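You operate a simulated robot arm through the tools that you are given. There is no shell and no other tool. Be economical: measure what you need, move in short steps, check, and stop when the job is done.

The job below is to be done with a simulated robot arm. You get a single attempt, and the scene is never put back.

JOB
Press the right lane button three times. Put the blue plug from the top of the lift table on the top of the narrow table. Fetch the small switch pack from the top of the nutrunner bench and set it on the top of the seal bench. Take the grey spacer block on the top of the nutrunner bench and put it away on the shelf of the control post. The order is free. Set down upright: grey spacer block.

It is judged by the outcome, as a careful person would: the job done as asked, and still so three seconds after it is handed in. It fails if anything else is knocked over, pushed out of place, dropped, spilled or broken. A push-on lid holds only when it is set on centred and level and pressed home; a screw cap is set on level and turned clockwise until tight.

ROBOT AND FRAMES
A 7-joint arm with a three-finger gripper on a trunk, on a base that drives. Base frame: it is fixed to the floor where the robot stands at the start and does not move with it; the origin is under the middle of the robot, x ahead of it, y to its left, z up. Units: m, degrees, N and s.
With the tool pointing down near the work surface it reaches from about 0.5 to 0.94 m from the robot's upright axis, wherever it stands. Its first joint turns from -166.0 to 166.0 degrees. Places, roughly: blue plug [2.25, 0.25, 0.5]; grey spacer block (5x5x7 cm) [-6.6, 5.2, 0.8]; right lane button [0.6, 0, 0.7]; shelf of the control post (18x32 cm) [-5.4, 8.28, 0.9]; small switch pack [-6.75, 5, 0.75]; top of the narrow table [1.7, 0, 0.8]; top of the seal bench [-5.3, 4.6, 0.9]. Payload 2.69 kg.
Tool frame: the origin (TCP) lies between the finger pads and is the grasp point; the fingertips stand 0.029 m ahead of it; z points along the fingers, y is the line along which they close. The gripper opens to 0.12 m. The gripper's body begins 0.078 m behind the TCP.
Orientation is that of the tool frame in the base frame, as a unit quaternion [x, y, z, w]. With the fingers straight down and closing along the base's y, the tool's x points along the base's -x, its y along +y and its z along -z.

CONTROLS
- The arm moves only by the tool play_rows. Its argument "deltas" is a list of rows, each a list of 6 numbers: the shift along the base's x, y, z in mm, then the turn, a rotation vector about the base's x, y, z in degrees. In form: [[tx, ty, tz, wx, wy, wz], ...]. A call has 1 to 20 rows; each row shifts and turns the commanded pose from where the row before left it. "fingers" is the finger opening in mm, from 0 to 120, set as the call begins (left out, the last holds). Rows are played at 5 a second. More than 0.05 m and 8.6 degrees between two rows, or a gripper value outside its range, and nothing of the call is played. Where a pose cannot be reached the arm comes as near as it can. A force on the tool above 40 N (or 10 N above the force at the start of the call, whichever is more), or a blocked arm, ends the call early, and 0.2 s more pass. The fingers move at their own pace and stop on an object; they squeeze with about 37 N. The grip force told is the motor's: it shows also when the fingers shut on nothing. Time passes only in rows, and 0.2 s behind the last, so rows that do not move let the fingers close. The reply holds the time, the measured pose of the TCP, the force on the tool along the base axes, the opening and the grip force, in the units named above and with some noise, with the torque about the TCP (base axes, N m) and any sound that the robot's microphone picked up.
- Cameras (640 x 400 px; columns grow to the right, rows downward): "scene" is now at [0.2381, 0.001, 1.1912]; the picture's right is [-0.00, -1.00, 0.00], its down [-0.68, 0.00, -0.74] and it looks along [0.74, -0.00, -0.68] (base axes); focal length 288 px, centre (320, 200). "wrist" rides on the gripper at [0.063, 0, -0.104] in the tool frame; the picture's right is [0.00, 1.00, 0.00], its down [-0.83, 0.00, -0.56] and it looks along [-0.56, 0.00, 0.83] (tool axes); focal length 275 px, centre (320, 200). There is no depth. A picture from a camera that has moved, and an enlarged one, comes with that camera's place and axes in the base frame and with its lens.
- grab_frame(camera): a new picture of that camera. It takes no simulated time.
- raise_lower(by): slides the trunk up (or, below 0, down) by that many m; the arm and the scene camera ride with it, the base frame stays. It gives what a move gives, with no picture.
- steer(legs): drives the robot by 1 to 6 legs, each [ahead, left, turn to the left] in m, m and degrees, along the robot's own axes; the way and the turn of a leg run together, so that a leg with both is an arc; at most 1.5 m and 180 degrees a leg. The arm and the cameras ride along, it lands a little off, and it stops where it bumps. It gives what a move gives.
- pan_tilt(pan, tilt): turns the head with the scene camera to pan (to the left, within 86 degrees either way) and tilt (down, from -29 to 69), counted from straight ahead of the robot. It gives what a move gives.
- enlarge(camera, box): a new picture of the part [left, top, right, bottom] of that camera's present view, enlarged. It takes no simulated time.
- hand_in(): hands the job in; it is judged then, once.

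Go step by step. Nothing tells you exact positions but the pictures and the camera data: compare them with the known pose of the tool, close in by small moves and look again before you grip or let go. The budget is 165 turns and 120 pictures, counting those below and the enlarged ones. Unless the task says otherwise, let go and move clear before handing in, and close with one line.

The tools are called after "Call:" by a JSON object that holds its "api" and its "payload". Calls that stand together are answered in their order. play_rows: Moves the arm, as the interface text tells. Its arguments: {"type":"object","properties":{"deltas":{"type":"array"},"fingers":{"type":"number"}},"required":["deltas"]} The other tools are called the same way: raise_lower (by) slides the trunk up or down; steer (legs) drives the base; pan_tilt (pan, tilt) turns the head that bears the scene camera; grab_frame (camera) takes a picture; enlarge (camera, box) takes an enlarged picture of a part of a camera's view; hand_in () hands the job in.

At the start:

```text
t: 0.0
tcp_pos: [0.5304, -0.1488, 0.8732]
tool_rot: [-0.002, 1.0, 0.0, 0.0]
ft_force: [-0.7, -0.5, -0.5]
torque: [-0.01, 0.03, 0.01]
width: 0.1198
grip_force: 0.0
trunk travel left (down, up): [-0.45, 0.163]
robot x, y, heading: [0.0038, -0.0019, 0.1]
head pan, tilt: [-0.3, 42.6]
```

scene: 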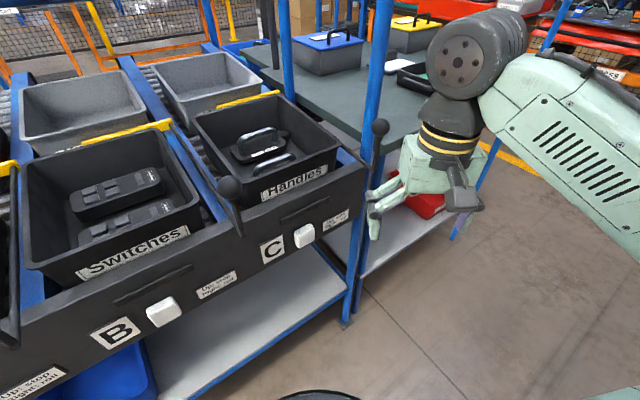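
wrist: 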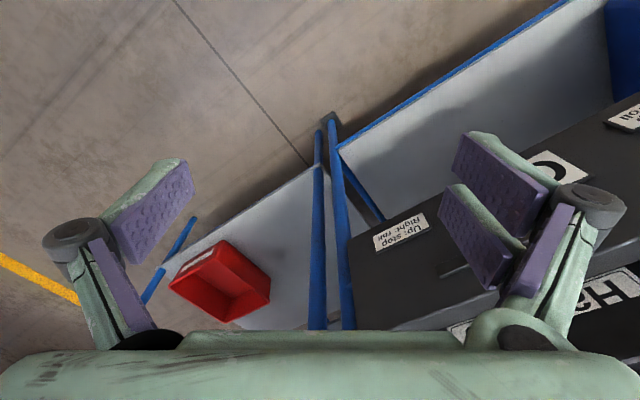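

The rack shows lanes labelled B and C with white buttons on the front, and I take the rightmost (C) to be the right lane button. I'll look closer first.

Call:
{"api": "enlarge", "payload": {"camera": "scene", "box": [60, 180, 380, 380]}}

Call:
{"api": "pan_tilt", "payload": {"pan": 30, "tilt": 40}}

Call:
{"api": "grab_frame", "payload": {"camera": "scene"}}

```text
2.00 times, centred on (220, 280) of scene
camera zoom: at [0.2381, 0.001, 1.1912], right [0.0, -1.0, 0.0], down [-0.68, 0.0, -0.74], along [0.74, 0.0, -0.68], focal length 576 px, centre (520, 40)
```

zoom: 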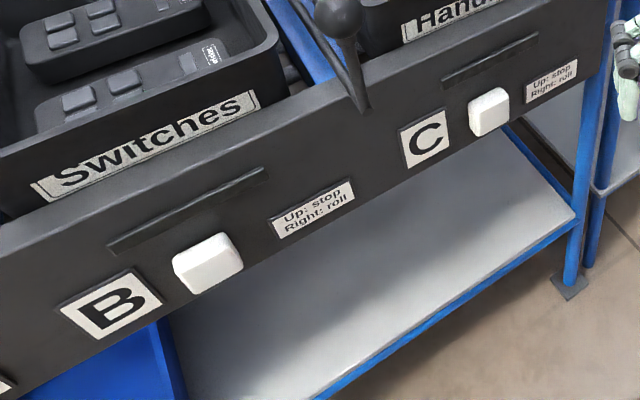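

```text
t: 0.9
tcp_pos: [0.5287, -0.1473, 0.8716]
tool_rot: [-0.001, 1.0, 0.0, 0.0]
ft_force: [-0.5, 0.8, -0.1]
torque: [0.02, 0.0, 0.03]
width: 0.1201
grip_force: 0.1
trunk travel left (down, up): [-0.45, 0.163]
robot x, y, heading: [0.0008, -0.0013, -0.1]
head pan, tilt: [30.0, 40.0]
```

```text
116 pictures are left
camera scene: at [0.2287, 0.0438, 1.1951], right [0.5, -0.87, 0.0], down [-0.56, -0.32, -0.77], along [0.66, 0.38, -0.64], focal length 288 px, centre (320, 200)
```

scene: 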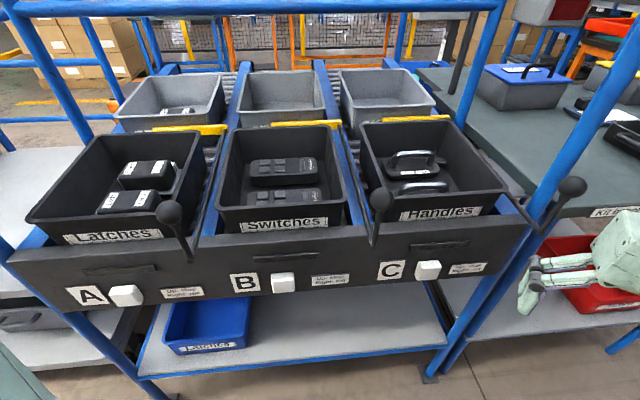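

Call:
{"api": "play_rows", "payload": {"deltas": [[0, 0, 0, 0, 0, 7.2], [0, 0, 0, 0, 0, 7.2], [0, 0, 0, 0, 0, 7.2], [0, 0, 0, 0, 0, 7.2], [0, 0, 0, 0, 0, 7.2], [0, 10, -10, 4.68, -6.49, 0], [0, 15, -15, 4.68, -6.49, 0], [0, 15, -15, 4.68, -6.49, 0], [0, 15, -15, 4.68, -6.49, 0], [0, 20, -20, 4.68, -6.49, 0], [0, 20, -20, 4.68, -6.49, 0], [0, 0, 0, 0, 0, 0]], "fingers": 0}}

Call:
{"api": "grab_frame", "payload": {"camera": "scene"}}

Call:
{"api": "grab_frame", "payload": {"camera": "wrist"}}

```text
t: 3.5
tcp_pos: [0.5573, -0.079, 0.79]
tool_rot: [-0.283, 0.868, 0.125, 0.387]
ft_force: [0.7, 0.4, -0.3]
torque: [0.0, 0.02, -0.01]
width: 0.0001
grip_force: 28.6
out of reach, approached as far as the arm can: row 10, 11
trunk travel left (down, up): [-0.45, 0.163]
robot x, y, heading: [0.0012, -0.0023, -0.1]
head pan, tilt: [30.0, 40.0]
```

```text
115 pictures are left
camera scene: at [0.2287, 0.0439, 1.1951], right [0.5, -0.87, 0.0], down [-0.56, -0.32, -0.77], along [0.66, 0.38, -0.64], focal length 288 px, centre (320, 200)
```

scene: 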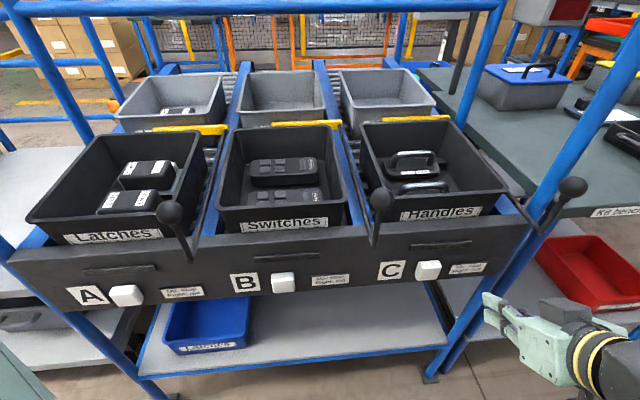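

```text
114 pictures are left
camera wrist: at [0.4614, -0.1514, 0.8116], right [-0.59, 0.81, -0.01], down [0.11, 0.09, 0.99], along [0.8, 0.58, -0.14], focal length 275 px, centre (320, 200)
```

wrist: 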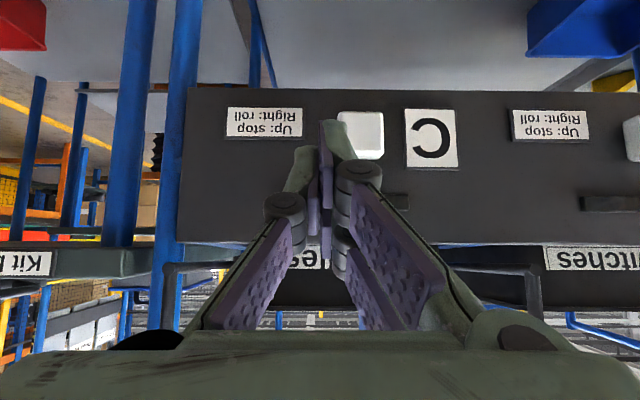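

Call:
{"api": "play_rows", "payload": {"deltas": [[0, 16, -20, 0, 0, 0], [0, 16, -20, 0, 0, 0], [8, 16, -15, 0, 0, 0], [15, 13, -14, 0, 0, 0], [16, 12, 0, 0, 0, 0], [0, 0, 0, 0, 0, 0]]}}

Call:
{"api": "grab_frame", "payload": {"camera": "scene"}}

Call:
{"api": "grab_frame", "payload": {"camera": "wrist"}}

```text
t: 5.0
tcp_pos: [0.6233, -0.0261, 0.7269]
tool_rot: [-0.282, 0.869, 0.124, 0.388]
ft_force: [0.2, -0.1, 0.0]
torque: [0.0, 0.04, -0.02]
width: 0.0
grip_force: 28.8
out of reach, approached as far as the arm can: row 1, 2, 3
trunk travel left (down, up): [-0.45, 0.163]
robot x, y, heading: [0.0029, -0.0001, -0.0]
head pan, tilt: [30.0, 40.0]
```

```text
113 pictures are left
camera scene: at [0.2286, 0.0439, 1.1951], right [0.5, -0.87, 0.0], down [-0.56, -0.32, -0.77], along [0.66, 0.38, -0.64], focal length 288 px, centre (320, 200)
```

scene: 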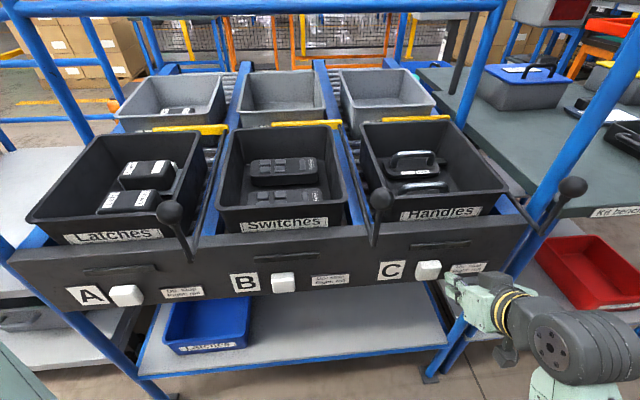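

```text
112 pictures are left
camera wrist: at [0.5267, -0.0967, 0.7493], right [-0.59, 0.81, -0.01], down [0.11, 0.09, 0.99], along [0.8, 0.58, -0.14], focal length 275 px, centre (320, 200)
```

wrist: 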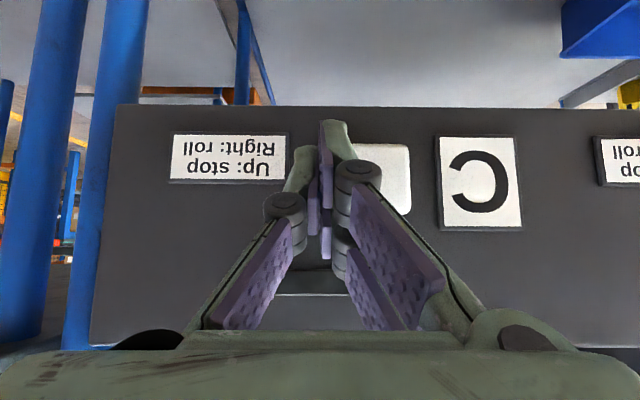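

Call:
{"api": "play_rows", "payload": {"deltas": [[-8, -6, 0, 0, 0, 0], [-10, 15, 0, 0, 0, 0], [-11, 14, 0, 0, 0, 0], [0, 0, 0, 0, 0, 0]]}}

Call:
{"api": "enlarge", "payload": {"camera": "scene", "box": [360, 220, 520, 320]}}

Call:
{"api": "grab_frame", "payload": {"camera": "wrist"}}

```text
t: 6.0
tcp_pos: [0.6131, -0.0173, 0.7263]
tool_rot: [-0.283, 0.869, 0.125, 0.386]
ft_force: [1.2, 0.5, 1.0]
torque: [-0.01, -0.02, 0.0]
width: 0.0
grip_force: 28.5
out of reach, approached as far as the arm can: row 2, 3
trunk travel left (down, up): [-0.45, 0.163]
robot x, y, heading: [0.0015, 0.0038, -0.0]
head pan, tilt: [30.0, 40.0]
```

```text
4.00 times, centred on (440, 270) of scene
camera zoom: at [0.2286, 0.0439, 1.1951], right [0.5, -0.87, 0.0], down [-0.56, -0.32, -0.77], along [0.66, 0.38, -0.64], focal length 1152 px, centre (-160, -80)
```

zoom: 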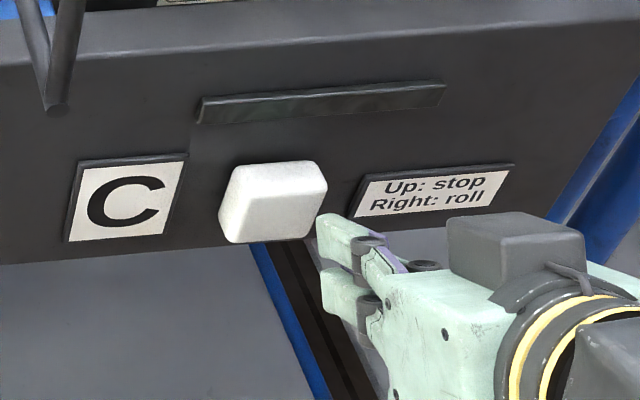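

```text
110 pictures are left
camera wrist: at [0.517, -0.0886, 0.7502], right [-0.59, 0.81, -0.01], down [0.11, 0.09, 0.99], along [0.8, 0.58, -0.14], focal length 275 px, centre (320, 200)
```

wrist: 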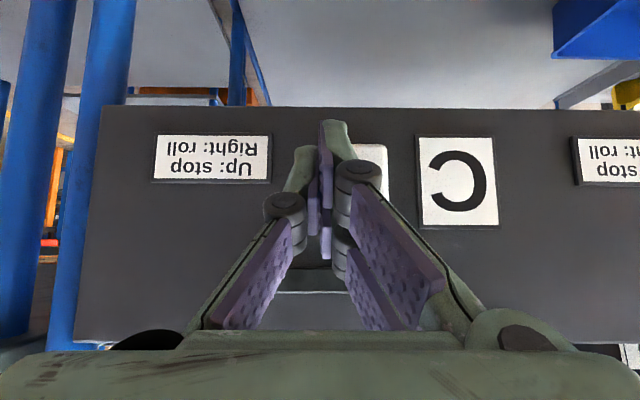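

Call:
{"api": "steer", "payload": {"legs": [[-0.12, 0, 0]]}}

Call:
{"api": "play_rows", "payload": {"deltas": [[27, 5, 0, 0, 0, 0], [27, 5, 0, 0, 0, 0], [26, 5, 0, 0, 0, 0], [26, 4, 0, 0, 0, 0], [0, 0, 0, 0, 0, 0]]}}

Call:
{"api": "grab_frame", "payload": {"camera": "wrist"}}

Call:
{"api": "grab_frame", "payload": {"camera": "scene"}}

```text
t: 7.2
tcp_pos: [0.4938, -0.0174, 0.7282]
tool_rot: [-0.284, 0.868, 0.126, 0.387]
ft_force: [-0.4, -0.3, 0.2]
torque: [0.0, 0.01, -0.03]
width: 0.0001
grip_force: 28.8
trunk travel left (down, up): [-0.45, 0.163]
robot x, y, heading: [-0.1181, -0.002, -0.0]
head pan, tilt: [30.0, 40.0]
```

```text
t: 8.4
tcp_pos: [0.5991, -0.001, 0.7266]
tool_rot: [-0.283, 0.869, 0.125, 0.387]
ft_force: [-0.1, 0.5, 0.2]
torque: [0.0, 0.02, 0.01]
width: 0.0
grip_force: 28.5
trunk travel left (down, up): [-0.45, 0.163]
robot x, y, heading: [-0.1209, 0.003, 0.0]
head pan, tilt: [30.0, 40.0]
```

```text
109 pictures are left
camera wrist: at [0.5038, -0.0709, 0.75], right [-0.59, 0.81, -0.01], down [0.11, 0.09, 0.99], along [0.8, 0.58, -0.14], focal length 275 px, centre (320, 200)
```

wrist: 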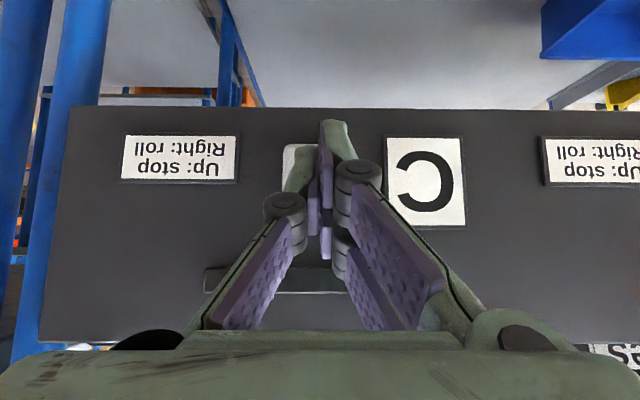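

```text
108 pictures are left
camera scene: at [0.1089, 0.044, 1.1951], right [0.5, -0.87, 0.0], down [-0.56, -0.32, -0.77], along [0.66, 0.38, -0.64], focal length 288 px, centre (320, 200)
```

scene: 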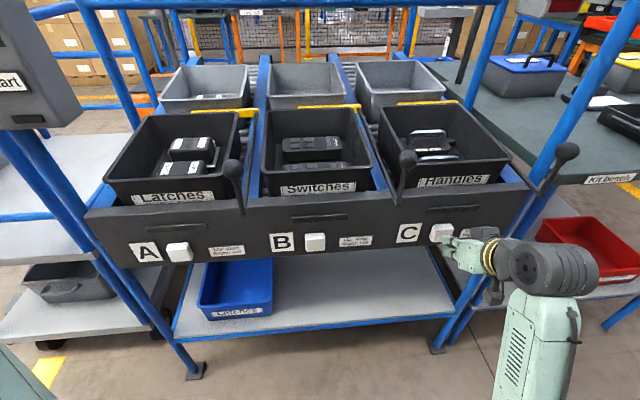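

Call:
{"api": "play_rows", "payload": {"deltas": [[5, -6.5, -4, 0, 0, 0], [4, 3, 0, 0, 0, 0], [4, 3, 0, 0, 0, 0], [3.2, 2.4, 0, 0, 0, 0], [3.2, 2.4, 0, 0, 0, 0], [1.6, 1.2, 0, 0, 0, 0], [1.6, 1.2, 0, 0, 0, 0], [1.6, 1.2, 0, 0, 0, 0]]}}

Call:
{"api": "enlarge", "payload": {"camera": "scene", "box": [400, 190, 520, 265]}}

```text
t: 10.1
tcp_pos: [0.6195, 0.0055, 0.7237]
tool_rot: [-0.284, 0.87, 0.124, 0.384]
ft_force: [-19.7, -7.7, 3.8]
torque: [-0.01, -0.09, 0.27]
width: 0.0001
grip_force: 28.4
trunk travel left (down, up): [-0.45, 0.163]
robot x, y, heading: [-0.1205, -0.0021, 0.0]
head pan, tilt: [30.0, 40.0]
heard: click
stopped in row 8: the force on the tool passed its limit at 42 N (the readings are from after the stop); the commanded pose is now the measured one
```

```text
5.33 times, centred on (460, 228) of scene
camera zoom: at [0.107, 0.043, 1.1955], right [0.5, -0.87, 0.0], down [-0.56, -0.32, -0.77], along [0.66, 0.38, -0.64], focal length 1536 px, centre (-427, 53)
```

zoom: 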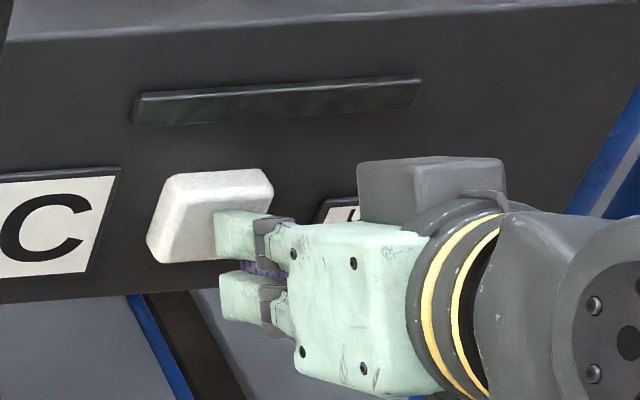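

The button clicked once. I back off, shift slightly toward its centre and press again.

Call:
{"api": "play_rows", "payload": {"deltas": [[-6, -4.5, 0, 0, 0, 0], [-8, -6, 0, 0, 0, 0], [-4, 5.5, 3, 0, 0, 0], [0, 0, 0, 0, 0, 0], [5, 3.8, 0, 0, 0, 0], [4, 3, 0, 0, 0, 0], [1.6, 1.2, 0, 0, 0, 0], [1.6, 1.2, 0, 0, 0, 0], [1.2, 0.9, 0, 0, 0, 0]]}}

```text
t: 12.1
tcp_pos: [0.616, 0.0106, 0.7251]
tool_rot: [-0.283, 0.871, 0.124, 0.383]
ft_force: [-20.0, -7.1, -5.8]
torque: [-0.14, 0.14, 0.24]
width: 0.0002
grip_force: 28.4
trunk travel left (down, up): [-0.45, 0.163]
robot x, y, heading: [-0.1211, -0.0035, -0.0]
head pan, tilt: [30.0, 40.0]
heard: click
```

Second click. I back off and press a third time.

Call:
{"api": "play_rows", "payload": {"deltas": [[-6, -4.5, 0, 0, 0, 0], [-8, -6, 0, 0, 0, 0], [0, 0, 0, 0, 0, 0], [5, 3.8, 0, 0, 0, 0], [4, 3, 0, 0, 0, 0], [1.8, 1.2, 0, 0, 0, 0], [1.6, 1.2, 0, 0, 0, 0], [1.6, 1.2, 0, 0, 0, 0]]}}

```text
t: 13.9
tcp_pos: [0.6155, 0.0114, 0.7267]
tool_rot: [-0.284, 0.87, 0.125, 0.385]
ft_force: [-17.8, -7.2, 0.3]
torque: [0.01, 0.01, 0.27]
width: 0.0
grip_force: 28.6
trunk travel left (down, up): [-0.45, 0.163]
robot x, y, heading: [-0.1186, 0.0009, 0.2]
head pan, tilt: [30.0, 40.0]
heard: click
```

Three clicks heard. I retract the arm and look around for the tables.

Call:
{"api": "play_rows", "payload": {"deltas": [[-16, -12, 0, 0, 0, 0], [-20, -20, 10, 0, 0, 0], [-20, -20, 10, 0, 0, 0], [0, -20, 20, -4.68, 6.49, 0], [0, -20, 20, -4.68, 6.49, 0], [0, -20, 20, -4.68, 6.49, 0], [0, -20, 20, -4.68, 6.49, 0], [0, -20, 20, -4.68, 6.49, 0], [0, 0, 20, -3, 4.2, 0]]}}

Call:
{"api": "pan_tilt", "payload": {"pan": 0, "tilt": 20}}

Call:
{"api": "grab_frame", "payload": {"camera": "scene"}}

Call:
{"api": "pan_tilt", "payload": {"pan": -60, "tilt": 20}}

Call:
{"api": "grab_frame", "payload": {"camera": "scene"}}

Call:
{"api": "pan_tilt", "payload": {"pan": 70, "tilt": 20}}

Call:
{"api": "grab_frame", "payload": {"camera": "scene"}}

```text
t: 15.9
tcp_pos: [0.5602, -0.1378, 0.8656]
tool_rot: [-0.309, 0.951, 0.008, 0.019]
ft_force: [0.3, 0.8, 0.1]
torque: [0.01, -0.05, 0.04]
width: 0.0
grip_force: 28.1
trunk travel left (down, up): [-0.45, 0.163]
robot x, y, heading: [-0.1226, -0.0001, 0.1]
head pan, tilt: [30.0, 40.0]
```

```text
t: 16.9
tcp_pos: [0.5614, -0.1381, 0.8657]
tool_rot: [-0.31, 0.951, 0.008, 0.02]
ft_force: [0.4, -1.0, -0.2]
torque: [0.0, 0.02, 0.0]
width: 0.0
grip_force: 28.3
trunk travel left (down, up): [-0.45, 0.163]
robot x, y, heading: [-0.1213, -0.0018, -0.1]
head pan, tilt: [0.0, 20.0]
```

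```text
106 pictures are left
camera scene: at [0.1279, 0.0011, 1.2265], right [0.0, -1.0, 0.0], down [-0.34, 0.0, -0.94], along [0.94, 0.0, -0.34], focal length 288 px, centre (320, 200)
```

scene: 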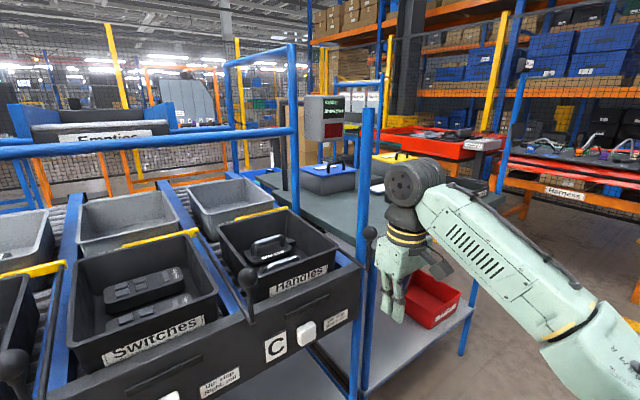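

```text
t: 18.2
tcp_pos: [0.5608, -0.1382, 0.8656]
tool_rot: [-0.309, 0.951, 0.008, 0.021]
ft_force: [0.1, -0.3, -0.4]
torque: [-0.01, 0.01, 0.02]
width: 0.0
grip_force: 28.4
trunk travel left (down, up): [-0.45, 0.163]
robot x, y, heading: [-0.1226, -0.0023, 0.3]
head pan, tilt: [-60.0, 20.0]
```

```text
105 pictures are left
camera scene: at [0.0813, -0.0796, 1.2265], right [-0.87, -0.5, 0.0], down [-0.17, 0.3, -0.94], along [0.47, -0.81, -0.34], focal length 288 px, centre (320, 200)
```

scene: 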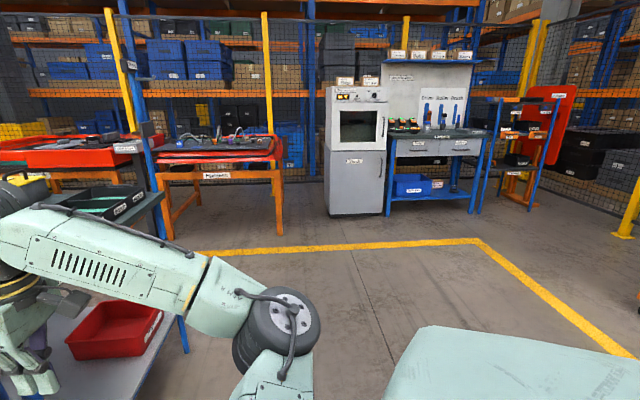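

```text
t: 20.3
tcp_pos: [0.5603, -0.1385, 0.8663]
tool_rot: [-0.31, 0.951, 0.007, 0.021]
ft_force: [0.2, -0.4, 0.7]
torque: [0.01, 0.04, -0.03]
width: 0.0
grip_force: 28.4
trunk travel left (down, up): [-0.45, 0.163]
robot x, y, heading: [-0.1198, -0.0013, 0.2]
head pan, tilt: [70.0, 20.0]
```

```text
104 pictures are left
camera scene: at [0.0667, 0.0886, 1.2265], right [0.94, -0.34, 0.0], down [-0.12, -0.32, -0.94], along [0.32, 0.88, -0.34], focal length 288 px, centre (320, 200)
```

scene: 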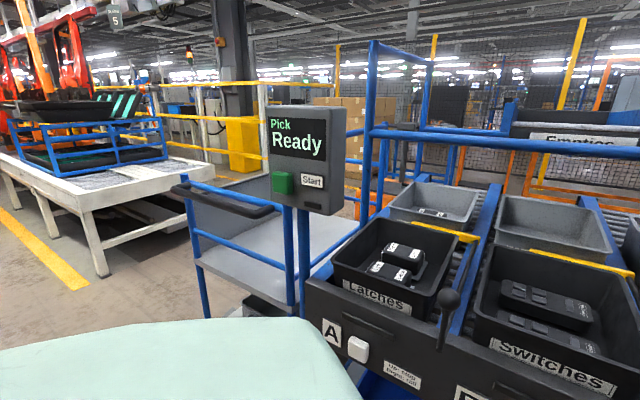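

Call:
{"api": "pan_tilt", "payload": {"pan": -10, "tilt": 20}}

Call:
{"api": "enlarge", "payload": {"camera": "scene", "box": [140, 90, 460, 290]}}

```text
t: 21.8
tcp_pos: [0.5612, -0.1395, 0.8663]
tool_rot: [-0.31, 0.951, 0.008, 0.02]
ft_force: [0.5, 0.0, 0.5]
torque: [-0.05, -0.01, 0.03]
width: 0.0
grip_force: 28.6
trunk travel left (down, up): [-0.45, 0.163]
robot x, y, heading: [-0.1206, -0.0028, -0.3]
head pan, tilt: [-10.0, 20.0]
```

```text
2.00 times, centred on (300, 190) of scene
camera zoom: at [0.1265, -0.0151, 1.2265], right [-0.17, -0.98, 0.0], down [-0.34, 0.06, -0.94], along [0.93, -0.16, -0.34], focal length 576 px, centre (360, 220)
```

zoom: 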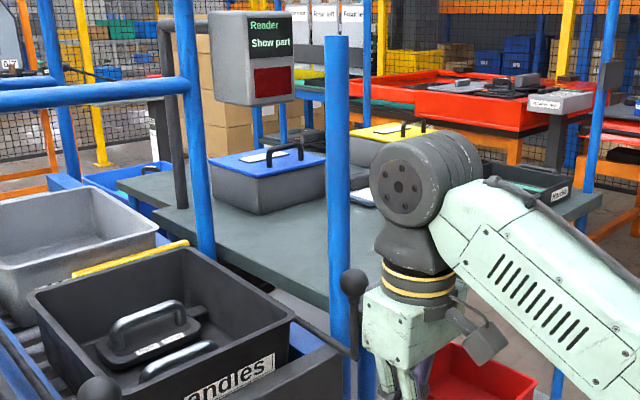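

Call:
{"api": "steer", "payload": {"legs": [[-0.1, -1.3, 0]]}}

Call:
{"api": "pan_tilt", "payload": {"pan": 15, "tilt": 20}}

Call:
{"api": "grab_frame", "payload": {"camera": "scene"}}

```text
t: 32.1
tcp_pos: [0.459, -1.4389, 0.8662]
tool_rot: [-0.309, 0.951, 0.008, 0.02]
ft_force: [0.0, -0.5, 0.7]
torque: [0.03, -0.02, 0.0]
width: 0.0001
grip_force: 29.0
trunk travel left (down, up): [-0.45, 0.163]
robot x, y, heading: [-0.2189, -1.298, -0.4]
head pan, tilt: [-10.0, 20.0]
```

```text
t: 33.0
tcp_pos: [0.4607, -1.4392, 0.8653]
tool_rot: [-0.31, 0.95, 0.008, 0.02]
ft_force: [0.3, -0.3, -0.3]
torque: [0.0, 0.01, 0.01]
width: 0.0
grip_force: 28.7
trunk travel left (down, up): [-0.45, 0.163]
robot x, y, heading: [-0.2231, -1.2998, 0.1]
head pan, tilt: [15.0, 20.0]
```

```text
102 pictures are left
camera scene: at [0.024, -1.2754, 1.2265], right [0.26, -0.97, 0.0], down [-0.33, -0.09, -0.94], along [0.91, 0.24, -0.34], focal length 288 px, centre (320, 200)
```

scene: 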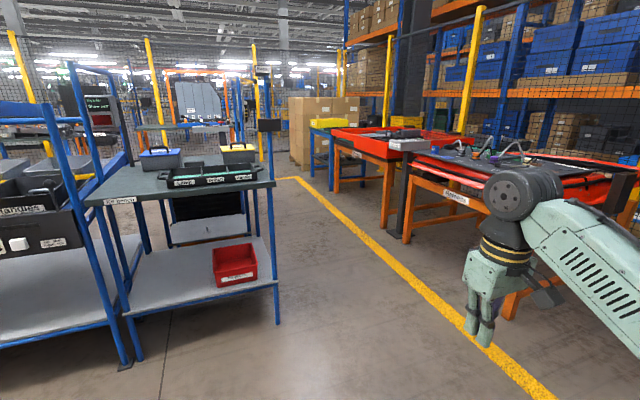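

Call:
{"api": "enlarge", "payload": {"camera": "scene", "box": [80, 90, 340, 260]}}

```text
2.35 times, centred on (210, 175) of scene
camera zoom: at [0.024, -1.2754, 1.2265], right [0.26, -0.97, 0.0], down [-0.33, -0.09, -0.94], along [0.91, 0.24, -0.34], focal length 678 px, centre (579, 259)
```

zoom: 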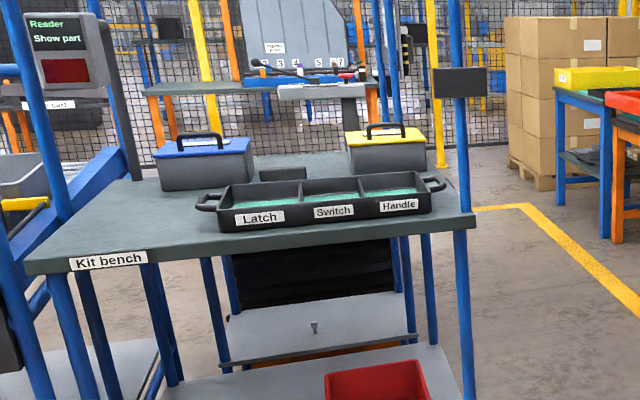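

Call:
{"api": "steer", "payload": {"legs": [[0, 0, 36], [0, -1.08, 0], [1.0, 0, 0]]}}

Call:
{"api": "pan_tilt", "payload": {"pan": 40, "tilt": 25}}

Call:
{"api": "grab_frame", "payload": {"camera": "scene"}}

```text
t: 48.4
tcp_pos: [1.8431, -1.2661, 0.8661]
tool_rot: [-0.604, 0.797, 0.014, 0.017]
ft_force: [0.9, 0.2, 0.7]
torque: [-0.01, 0.0, 0.0]
width: 0.0002
grip_force: 28.7
trunk travel left (down, up): [-0.45, 0.163]
robot x, y, heading: [1.2206, -1.5794, 38.5]
head pan, tilt: [15.0, 20.0]
```

```text
t: 49.2
tcp_pos: [1.843, -1.2665, 0.8661]
tool_rot: [-0.604, 0.797, 0.014, 0.017]
ft_force: [-0.2, -0.1, -0.2]
torque: [0.0, 0.02, 0.01]
width: 0.0
grip_force: 28.2
trunk travel left (down, up): [-0.45, 0.163]
robot x, y, heading: [1.2206, -1.582, 38.3]
head pan, tilt: [40.0, 25.0]
```

```text
100 pictures are left
camera scene: at [1.3627, -1.3916, 1.2184], right [0.98, -0.21, 0.0], down [-0.09, -0.41, -0.91], along [0.19, 0.89, -0.42], focal length 288 px, centre (320, 200)
```

scene: 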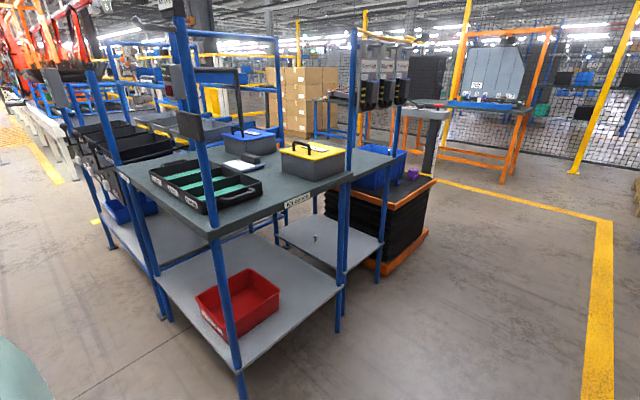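

Call:
{"api": "enlarge", "payload": {"camera": "scene", "box": [220, 90, 460, 240]}}

```text
2.67 times, centred on (340, 165) of scene
camera zoom: at [1.3627, -1.3916, 1.2184], right [0.98, -0.21, 0.0], down [-0.09, -0.41, -0.91], along [0.19, 0.89, -0.42], focal length 768 px, centre (267, 293)
```

zoom: 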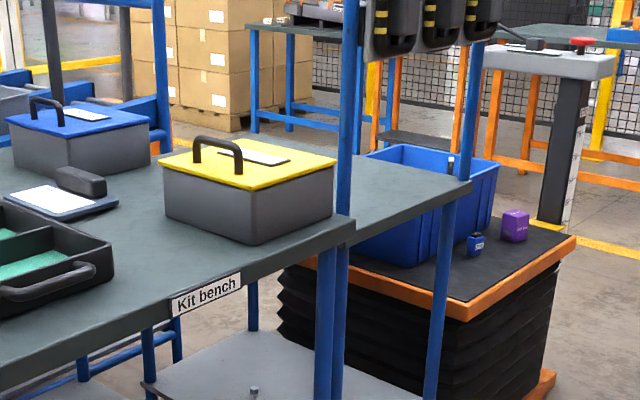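

Call:
{"api": "steer", "payload": {"legs": [[1.4, 0, 0]]}}

Call:
{"api": "pan_tilt", "payload": {"pan": 70, "tilt": 35}}

Call:
{"api": "grab_frame", "payload": {"camera": "scene"}}

```text
t: 56.1
tcp_pos: [2.9177, -0.3927, 0.8656]
tool_rot: [-0.611, 0.792, 0.014, 0.017]
ft_force: [0.0, 0.9, 0.5]
torque: [-0.01, 0.01, -0.03]
width: 0.0001
grip_force: 28.9
trunk travel left (down, up): [-0.45, 0.163]
robot x, y, heading: [2.2989, -0.7147, 39.2]
head pan, tilt: [40.0, 25.0]
```

```text
t: 57.1
tcp_pos: [2.917, -0.3924, 0.8666]
tool_rot: [-0.61, 0.792, 0.015, 0.016]
ft_force: [-0.7, 0.3, 0.2]
torque: [-0.02, -0.05, 0.01]
width: 0.0003
grip_force: 29.0
trunk travel left (down, up): [-0.45, 0.163]
robot x, y, heading: [2.3007, -0.7151, 39.3]
head pan, tilt: [70.0, 35.0]
```

```text
98 pictures are left
camera scene: at [2.3931, -0.5329, 1.2027], right [0.95, 0.33, 0.0], down [0.19, -0.54, -0.82], along [-0.27, 0.77, -0.57], focal length 288 px, centre (320, 200)
```

scene: 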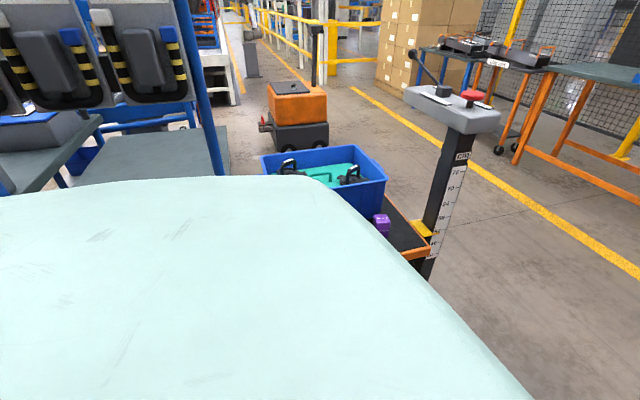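

Call:
{"api": "play_rows", "payload": {"deltas": [[-38, -20, 20, 0, 0, 0], [-38, -20, 20, 0, 0, 0], [-38, -20, 20, 0, 0, 0], [-38, -20, 20, 0, 0, 0], [0, 0, 0, 0, 0, 0]]}}

Call:
{"api": "steer", "payload": {"legs": [[0.41, -0.05, 0], [0, 0, 88]]}}

Call:
{"api": "pan_tilt", "payload": {"pan": 20, "tilt": 35}}

Call:
{"api": "grab_frame", "payload": {"camera": "scene"}}

```text
t: 58.3
tcp_pos: [2.7642, -0.4737, 0.9472]
tool_rot: [-0.61, 0.792, 0.015, 0.017]
ft_force: [0.2, 0.1, 0.1]
torque: [0.0, -0.02, 0.03]
width: 0.0001
grip_force: 28.2
trunk travel left (down, up): [-0.45, 0.163]
robot x, y, heading: [2.2985, -0.7138, 38.9]
head pan, tilt: [70.0, 35.0]
```

```text
t: 64.6
tcp_pos: [2.4222, -0.0291, 0.9465]
tool_rot: [0.988, -0.153, -0.023, -0.002]
ft_force: [0.1, -0.1, -0.1]
torque: [0.01, 0.0, -0.02]
width: 0.0
grip_force: 28.3
trunk travel left (down, up): [-0.45, 0.163]
robot x, y, heading: [2.6427, -0.5059, 126.3]
head pan, tilt: [70.0, 35.0]
```

```text
t: 65.8
tcp_pos: [2.4228, -0.0302, 0.9471]
tool_rot: [0.988, -0.152, -0.021, -0.002]
ft_force: [1.0, 0.0, -0.7]
torque: [0.01, 0.01, 0.0]
width: 0.0
grip_force: 28.3
trunk travel left (down, up): [-0.45, 0.163]
robot x, y, heading: [2.6419, -0.5008, 126.5]
head pan, tilt: [20.0, 35.0]
```

```text
97 pictures are left
camera scene: at [2.476, -0.3278, 1.2027], right [0.55, 0.83, 0.0], down [0.48, -0.32, -0.82], along [-0.68, 0.45, -0.57], focal length 288 px, centre (320, 200)
```

scene: 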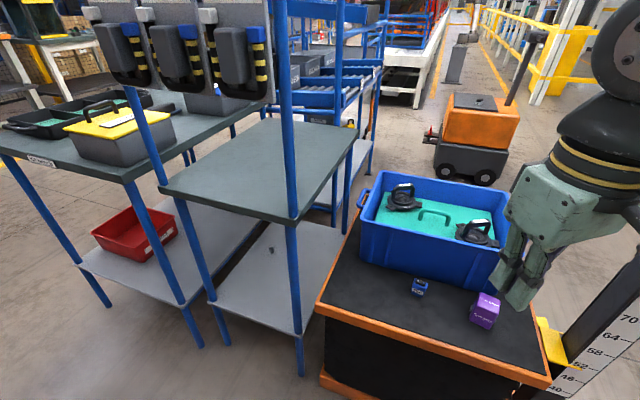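

Call:
{"api": "enlarge", "payload": {"camera": "scene", "box": [370, 240, 530, 340]}}

Call:
{"api": "grab_frame", "payload": {"camera": "wrist"}}

```text
4.00 times, centred on (450, 290) of scene
camera zoom: at [2.476, -0.3278, 1.2027], right [0.55, 0.83, 0.0], down [0.48, -0.32, -0.82], along [-0.68, 0.45, -0.57], focal length 1152 px, centre (-200, -160)
```

zoom: 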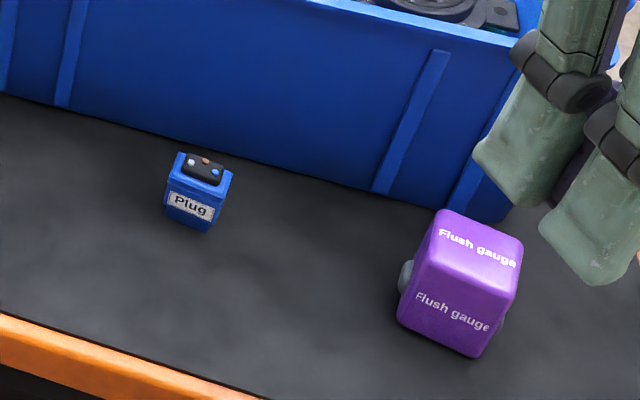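

```text
95 pictures are left
camera wrist: at [2.4871, -0.05, 1.0477], right [-0.3, -0.96, 0.0], down [-0.77, 0.24, 0.59], along [-0.57, 0.17, -0.81], focal length 275 px, centre (320, 200)
```

wrist: 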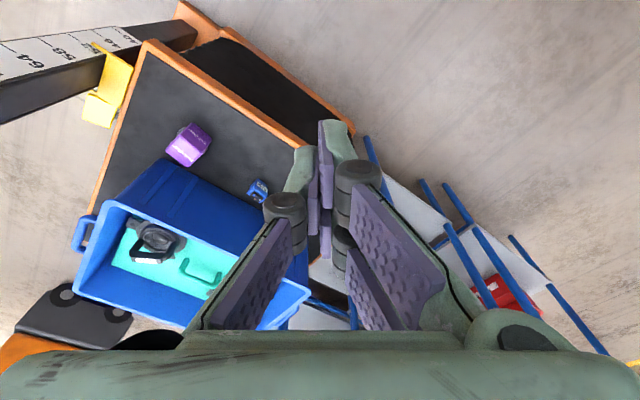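

Call:
{"api": "play_rows", "payload": {"deltas": [[-26, 24, -20, 0, 0, -7.2], [-26, 24, -20, 0, 0, -7.2], [-26, 24, -25, 0, 0, -7.2], [-26, 24, -25, 0, 0, -7.2], [-26, 24, -25, 0, 0, -7.2], [-26, 25, -25, 0, 0, 0], [-27, 25, -25, 0, 0, 0], [-27, 25, -25, 0, 0, 0], [0, 0, 0, 0, 0, 0]], "fingers": 60}}

Call:
{"api": "grab_frame", "payload": {"camera": "wrist"}}

Call:
{"api": "grab_frame", "payload": {"camera": "scene"}}

```text
t: 67.8
tcp_pos: [2.2115, 0.1649, 0.756]
tool_rot: [0.893, -0.45, -0.02, -0.009]
ft_force: [0.0, -0.6, 0.1]
torque: [0.01, 0.0, -0.03]
width: 0.06
grip_force: 0.0
trunk travel left (down, up): [-0.45, 0.163]
robot x, y, heading: [2.6431, -0.5008, 126.3]
head pan, tilt: [20.0, 35.0]
```

```text
94 pictures are left
camera wrist: at [2.2527, 0.1096, 0.8574], right [-0.8, -0.6, 0.0], down [-0.48, 0.65, 0.59], along [-0.35, 0.47, -0.81], focal length 275 px, centre (320, 200)
```

wrist: 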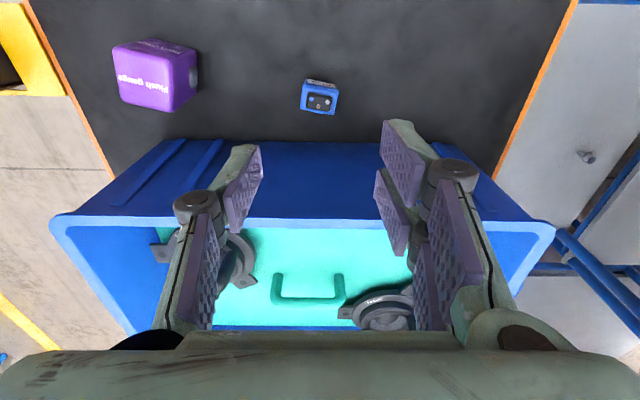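

```text
93 pictures are left
camera scene: at [2.4759, -0.3277, 1.2026], right [0.55, 0.83, 0.0], down [0.48, -0.32, -0.82], along [-0.68, 0.45, -0.57], focal length 288 px, centre (320, 200)
```

scene: 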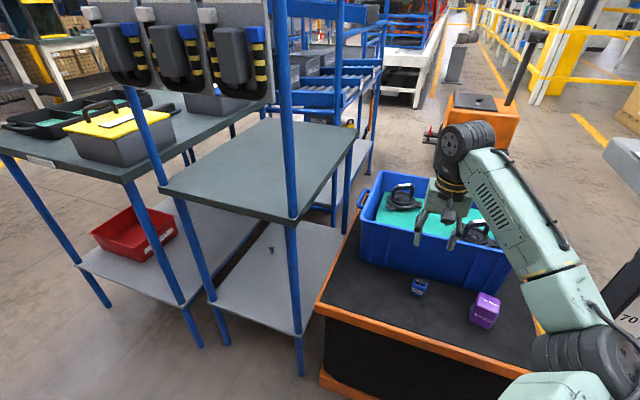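

Call:
{"api": "play_rows", "payload": {"deltas": [[-4, 6, 0, 4.8, 3.6, 0], [-5, 8, 0, 4.8, 3.6, 0], [0, 0, -45, 0, 0, 0], [0, 0, -45, 0, 0, 0], [0, 0, -46, 0, 0, 0], [0, 0, -20, 0, 0, 0], [0, 0, 0, 0, 0, 0]]}}

Call:
{"api": "grab_frame", "payload": {"camera": "wrist"}}

Call:
{"api": "enlarge", "payload": {"camera": "scene", "box": [350, 180, 510, 320]}}

```text
t: 69.4
tcp_pos: [2.2031, 0.1798, 0.5996]
tool_rot: [0.886, -0.446, -0.113, -0.055]
ft_force: [0.0, 0.1, -0.3]
torque: [0.01, 0.02, 0.0]
width: 0.06
grip_force: 0.1
trunk travel left (down, up): [-0.45, 0.163]
robot x, y, heading: [2.6461, -0.5009, 126.3]
head pan, tilt: [20.0, 35.0]
```

```text
92 pictures are left
camera wrist: at [2.2558, 0.1093, 0.6847], right [-0.8, -0.6, 0.0], down [-0.4, 0.53, 0.75], along [-0.45, 0.6, -0.67], focal length 275 px, centre (320, 200)
```

wrist: 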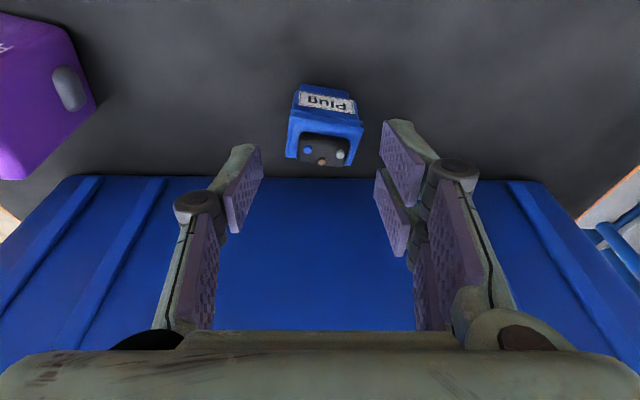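

```text
2.86 times, centred on (430, 250) of scene
camera zoom: at [2.476, -0.3278, 1.2027], right [0.55, 0.83, 0.0], down [0.48, -0.32, -0.82], along [-0.68, 0.45, -0.57], focal length 823 px, centre (6, 57)
```

zoom: 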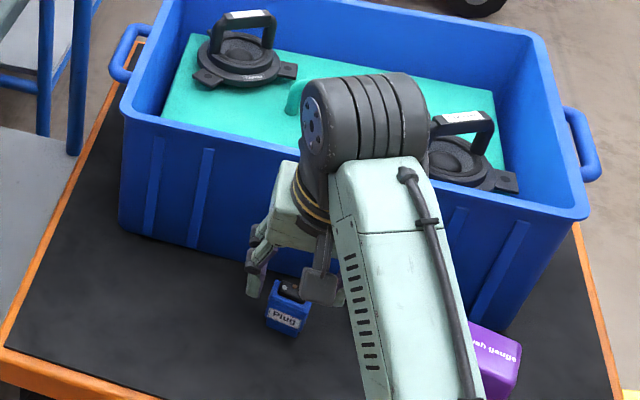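

Call:
{"api": "play_rows", "payload": {"deltas": [[-1, 0, -10, 0, 0, -6], [0, 0, -8, 0, 0, 0], [0, 0, -5, 0, 0, 0], [0, 0, -4, 0, 0, 0], [0, 0, 0, 0, 0, 0]]}}

Call:
{"api": "grab_frame", "payload": {"camera": "wrist"}}

```text
t: 70.6
tcp_pos: [2.2016, 0.1784, 0.5739]
tool_rot: [0.861, -0.492, -0.111, -0.061]
ft_force: [0.2, -0.6, -1.5]
torque: [-0.01, -0.02, 0.0]
width: 0.0599
grip_force: 0.1
trunk travel left (down, up): [-0.45, 0.163]
robot x, y, heading: [2.6446, -0.5019, 126.5]
head pan, tilt: [20.0, 35.0]
```

```text
90 pictures are left
camera wrist: at [2.2467, 0.104, 0.6586], right [-0.86, -0.51, 0.0], down [-0.34, 0.57, 0.75], along [-0.38, 0.64, -0.67], focal length 275 px, centre (320, 200)
```

wrist: 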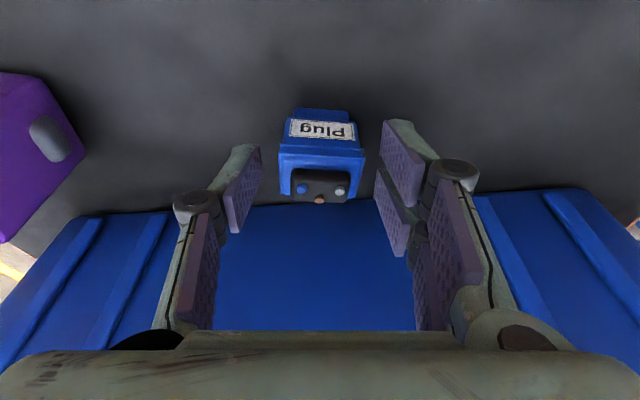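

Call:
{"api": "play_rows", "payload": {"deltas": [[0, 0, -3, 0, 0, 0], [0, 0, -3, 0, 0, 0], [0, 0, 0, 0, 0, 0]]}}

Call:
{"api": "play_rows", "payload": {"deltas": [[0, 0, 0, 0, 0, 0], [0, 0, 0, 0, 0, 0], [0, 0, 0, 0, 0, 0], [0, 0, 0, 0, 0, 0]], "fingers": 15}}

Call:
{"api": "grab_frame", "payload": {"camera": "wrist"}}

```text
t: 71.4
tcp_pos: [2.2011, 0.1804, 0.5664]
tool_rot: [0.861, -0.492, -0.11, -0.062]
ft_force: [0.4, 0.4, -0.2]
torque: [-0.02, 0.02, -0.03]
width: 0.0602
grip_force: 0.0
trunk travel left (down, up): [-0.45, 0.163]
robot x, y, heading: [2.6411, -0.5036, 126.2]
head pan, tilt: [20.0, 35.0]
```

```text
t: 72.4
tcp_pos: [2.2016, 0.1793, 0.5669]
tool_rot: [0.861, -0.492, -0.111, -0.061]
ft_force: [-0.5, -0.1, 0.1]
torque: [0.02, -0.03, 0.03]
width: 0.0346
grip_force: 37.3
trunk travel left (down, up): [-0.45, 0.163]
robot x, y, heading: [2.642, -0.5021, 126.4]
head pan, tilt: [20.0, 35.0]
```

```text
89 pictures are left
camera wrist: at [2.2467, 0.1039, 0.6523], right [-0.86, -0.51, 0.0], down [-0.34, 0.57, 0.75], along [-0.38, 0.64, -0.67], focal length 275 px, centre (320, 200)
```

wrist: 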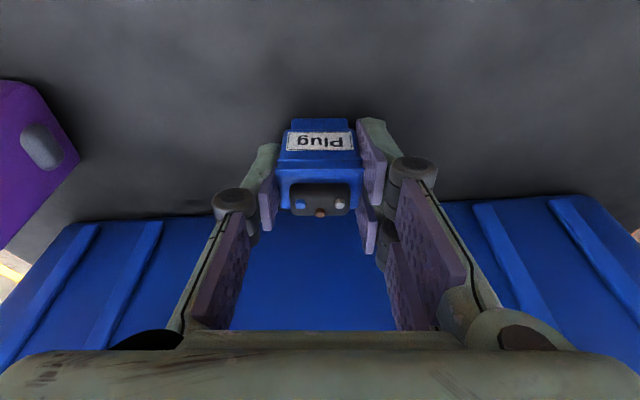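

Call:
{"api": "play_rows", "payload": {"deltas": [[0, 0, 20, 0, 0, 0], [0, 0, 40, 0, 0, 0], [0, 0, 45, 0, 0, 0], [0, 0, 45, 0, 0, 0], [0, 0, 45, 0, 0, 0], [0, 0, 45, 0, 0, 0], [0, 0, 45, 0, 0, 0], [0, 0, 45, 0, 0, 0], [0, 0, 40, 0, 0, 0], [0, 0, 0, 0, 0, 0]]}}

Call:
{"api": "grab_frame", "payload": {"camera": "scene"}}

Call:
{"api": "grab_frame", "payload": {"camera": "wrist"}}

```text
t: 74.6
tcp_pos: [2.2037, 0.1799, 0.9366]
tool_rot: [0.862, -0.492, -0.109, -0.061]
ft_force: [-0.3, 0.2, -0.5]
torque: [0.02, -0.02, 0.02]
width: 0.0348
grip_force: 37.0
trunk travel left (down, up): [-0.45, 0.163]
robot x, y, heading: [2.6408, -0.5025, 126.6]
head pan, tilt: [20.0, 35.0]
```

```text
88 pictures are left
camera scene: at [2.4761, -0.3279, 1.2027], right [0.55, 0.83, 0.0], down [0.48, -0.32, -0.82], along [-0.68, 0.45, -0.57], focal length 288 px, centre (320, 200)
```

scene: 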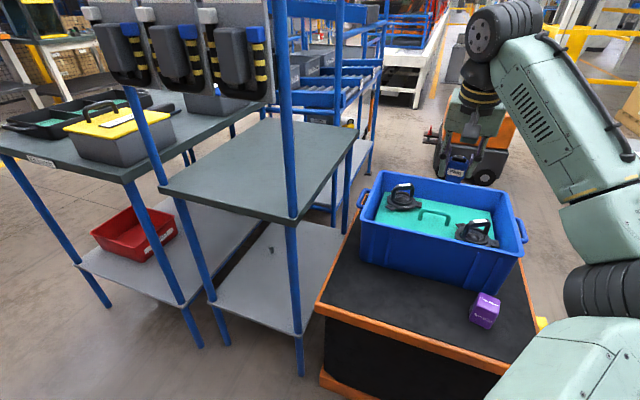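

```text
87 pictures are left
camera wrist: at [2.2488, 0.1045, 1.0221], right [-0.86, -0.51, 0.0], down [-0.34, 0.57, 0.75], along [-0.38, 0.64, -0.67], focal length 275 px, centre (320, 200)
```

wrist: 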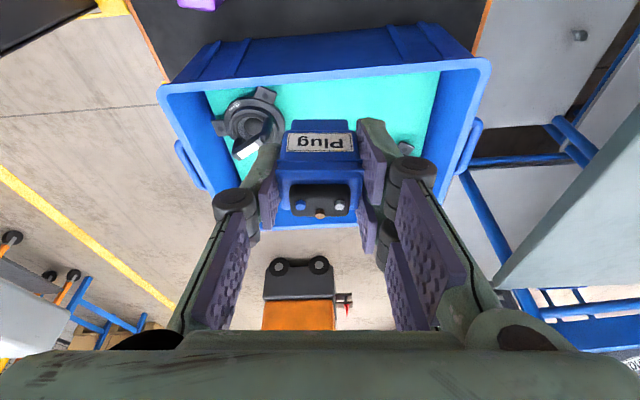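

Call:
{"api": "play_rows", "payload": {"deltas": [[-15, -29, 0, 0, 0, 0], [-15, -29, 0, 0, 0, 0], [-16, -29, 0, 0, 0, 0], [-16, -29, 0, 0, 0, 0], [-16, -30, 0, 0, 0, 0], [0, 0, 0, 0, 0, 0]]}}

Call:
{"api": "steer", "payload": {"legs": [[0.2, -0.1, 0]]}}

Call:
{"api": "pan_tilt", "payload": {"pan": 35, "tilt": 35}}

Call:
{"api": "grab_frame", "payload": {"camera": "scene"}}

```text
t: 76.0
tcp_pos: [2.1211, 0.0331, 0.9366]
tool_rot: [0.862, -0.492, -0.111, -0.061]
ft_force: [1.0, -0.1, 0.0]
torque: [-0.01, -0.01, 0.0]
width: 0.0349
grip_force: 37.4
trunk travel left (down, up): [-0.45, 0.163]
robot x, y, heading: [2.6449, -0.5044, 126.4]
head pan, tilt: [20.0, 35.0]
```

```text
t: 77.7
tcp_pos: [2.0786, 0.2532, 0.9362]
tool_rot: [0.862, -0.491, -0.11, -0.061]
ft_force: [-0.5, -0.2, -0.6]
torque: [0.0, -0.01, 0.01]
width: 0.0351
grip_force: 37.5
trunk travel left (down, up): [-0.45, 0.163]
robot x, y, heading: [2.5989, -0.2825, 126.7]
head pan, tilt: [20.0, 35.0]
```

```text
t: 78.5
tcp_pos: [2.0789, 0.2531, 0.9366]
tool_rot: [0.862, -0.49, -0.11, -0.061]
ft_force: [0.5, -0.2, 0.4]
torque: [0.01, 0.01, 0.0]
width: 0.0347
grip_force: 36.9
trunk travel left (down, up): [-0.45, 0.163]
robot x, y, heading: [2.5973, -0.2819, 126.5]
head pan, tilt: [35.0, 35.0]
```

```text
86 pictures are left
camera scene: at [2.4236, -0.1279, 1.2027], right [0.32, 0.95, 0.0], down [0.54, -0.18, -0.82], along [-0.78, 0.26, -0.57], focal length 288 px, centre (320, 200)
```

scene: 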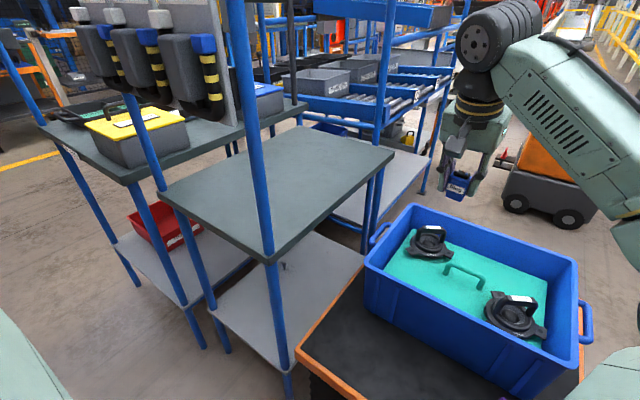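

Call:
{"api": "play_rows", "payload": {"deltas": [[-37, -28, 0, 0, 0, 0], [-37, -28, 0, 0, 0, 0], [-37, -28, 0, 0, 0, 0], [-37, -28, 0, 0, 0, 0], [-37, -28, 0, 0, 0, 0], [-37, -28, 0, 0, 0, 0], [-37, -30, 0, 0, 0, 0], [0, 0, 0, 0, 0, 0]]}}

Call:
{"api": "grab_frame", "payload": {"camera": "scene"}}

Call:
{"api": "grab_frame", "payload": {"camera": "wrist"}}

```text
t: 80.3
tcp_pos: [1.8183, 0.0535, 0.9342]
tool_rot: [0.862, -0.491, -0.11, -0.061]
ft_force: [-0.4, -0.1, -0.6]
torque: [0.0, -0.02, 0.03]
width: 0.0346
grip_force: 36.8
trunk travel left (down, up): [-0.45, 0.163]
robot x, y, heading: [2.6024, -0.2806, 126.5]
head pan, tilt: [35.0, 35.0]
```

```text
85 pictures are left
camera scene: at [2.4236, -0.128, 1.2026], right [0.32, 0.95, 0.0], down [0.54, -0.18, -0.82], along [-0.78, 0.26, -0.57], focal length 288 px, centre (320, 200)
```

scene: 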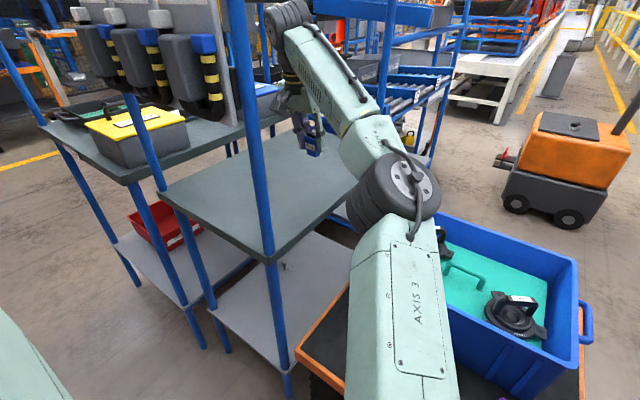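

```text
84 pictures are left
camera wrist: at [1.8636, -0.0213, 1.0196], right [-0.86, -0.51, 0.0], down [-0.34, 0.57, 0.75], along [-0.39, 0.64, -0.67], focal length 275 px, centre (320, 200)
```

wrist: 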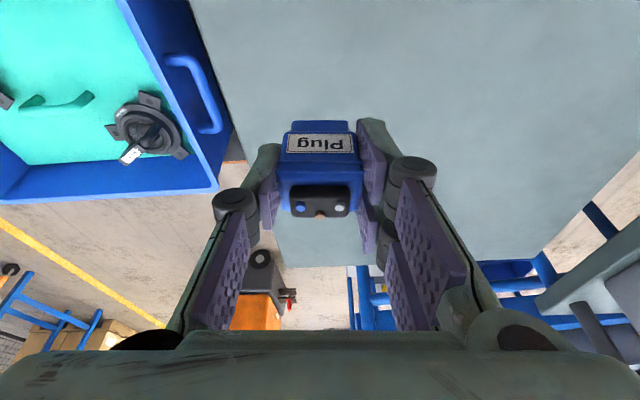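

Call:
{"api": "play_rows", "payload": {"deltas": [[0, 0, -40, 0, 0, 0], [0, 0, -35, 0, 0, 0], [0, 0, -10, 0, 0, 0], [0, 0, -4, 0, 0, 0], [0, 0, 0, 0, 0, 0]]}}

Call:
{"api": "enlarge", "payload": {"camera": "scene", "box": [260, 80, 380, 180]}}

Call:
{"api": "grab_frame", "payload": {"camera": "wrist"}}

```text
t: 81.5
tcp_pos: [1.819, 0.0564, 0.8459]
tool_rot: [0.862, -0.491, -0.11, -0.06]
ft_force: [0.2, -0.4, -0.2]
torque: [0.04, 0.01, 0.01]
width: 0.0347
grip_force: 37.1
trunk travel left (down, up): [-0.45, 0.163]
robot x, y, heading: [2.6017, -0.2796, 126.9]
head pan, tilt: [35.0, 35.0]
```

```text
4.00 times, centred on (320, 130) of scene
camera zoom: at [2.4236, -0.1279, 1.2026], right [0.32, 0.95, 0.0], down [0.54, -0.18, -0.82], along [-0.78, 0.26, -0.57], focal length 1152 px, centre (320, 480)
```

zoom: 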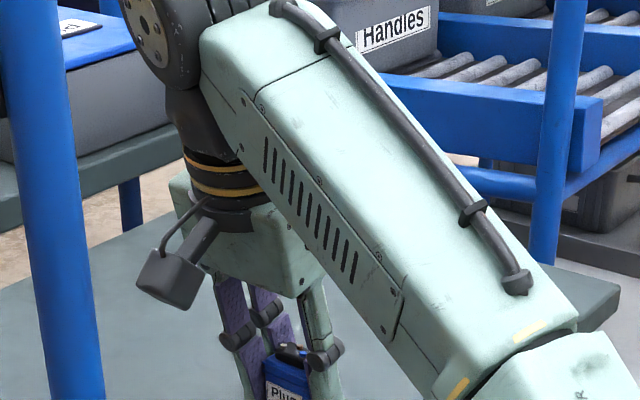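

```text
82 pictures are left
camera wrist: at [1.8647, -0.0204, 0.931], right [-0.86, -0.51, 0.0], down [-0.34, 0.57, 0.75], along [-0.39, 0.64, -0.67], focal length 275 px, centre (320, 200)
```

wrist: 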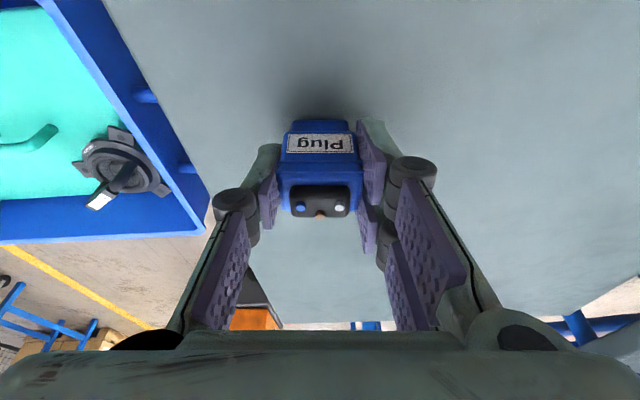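

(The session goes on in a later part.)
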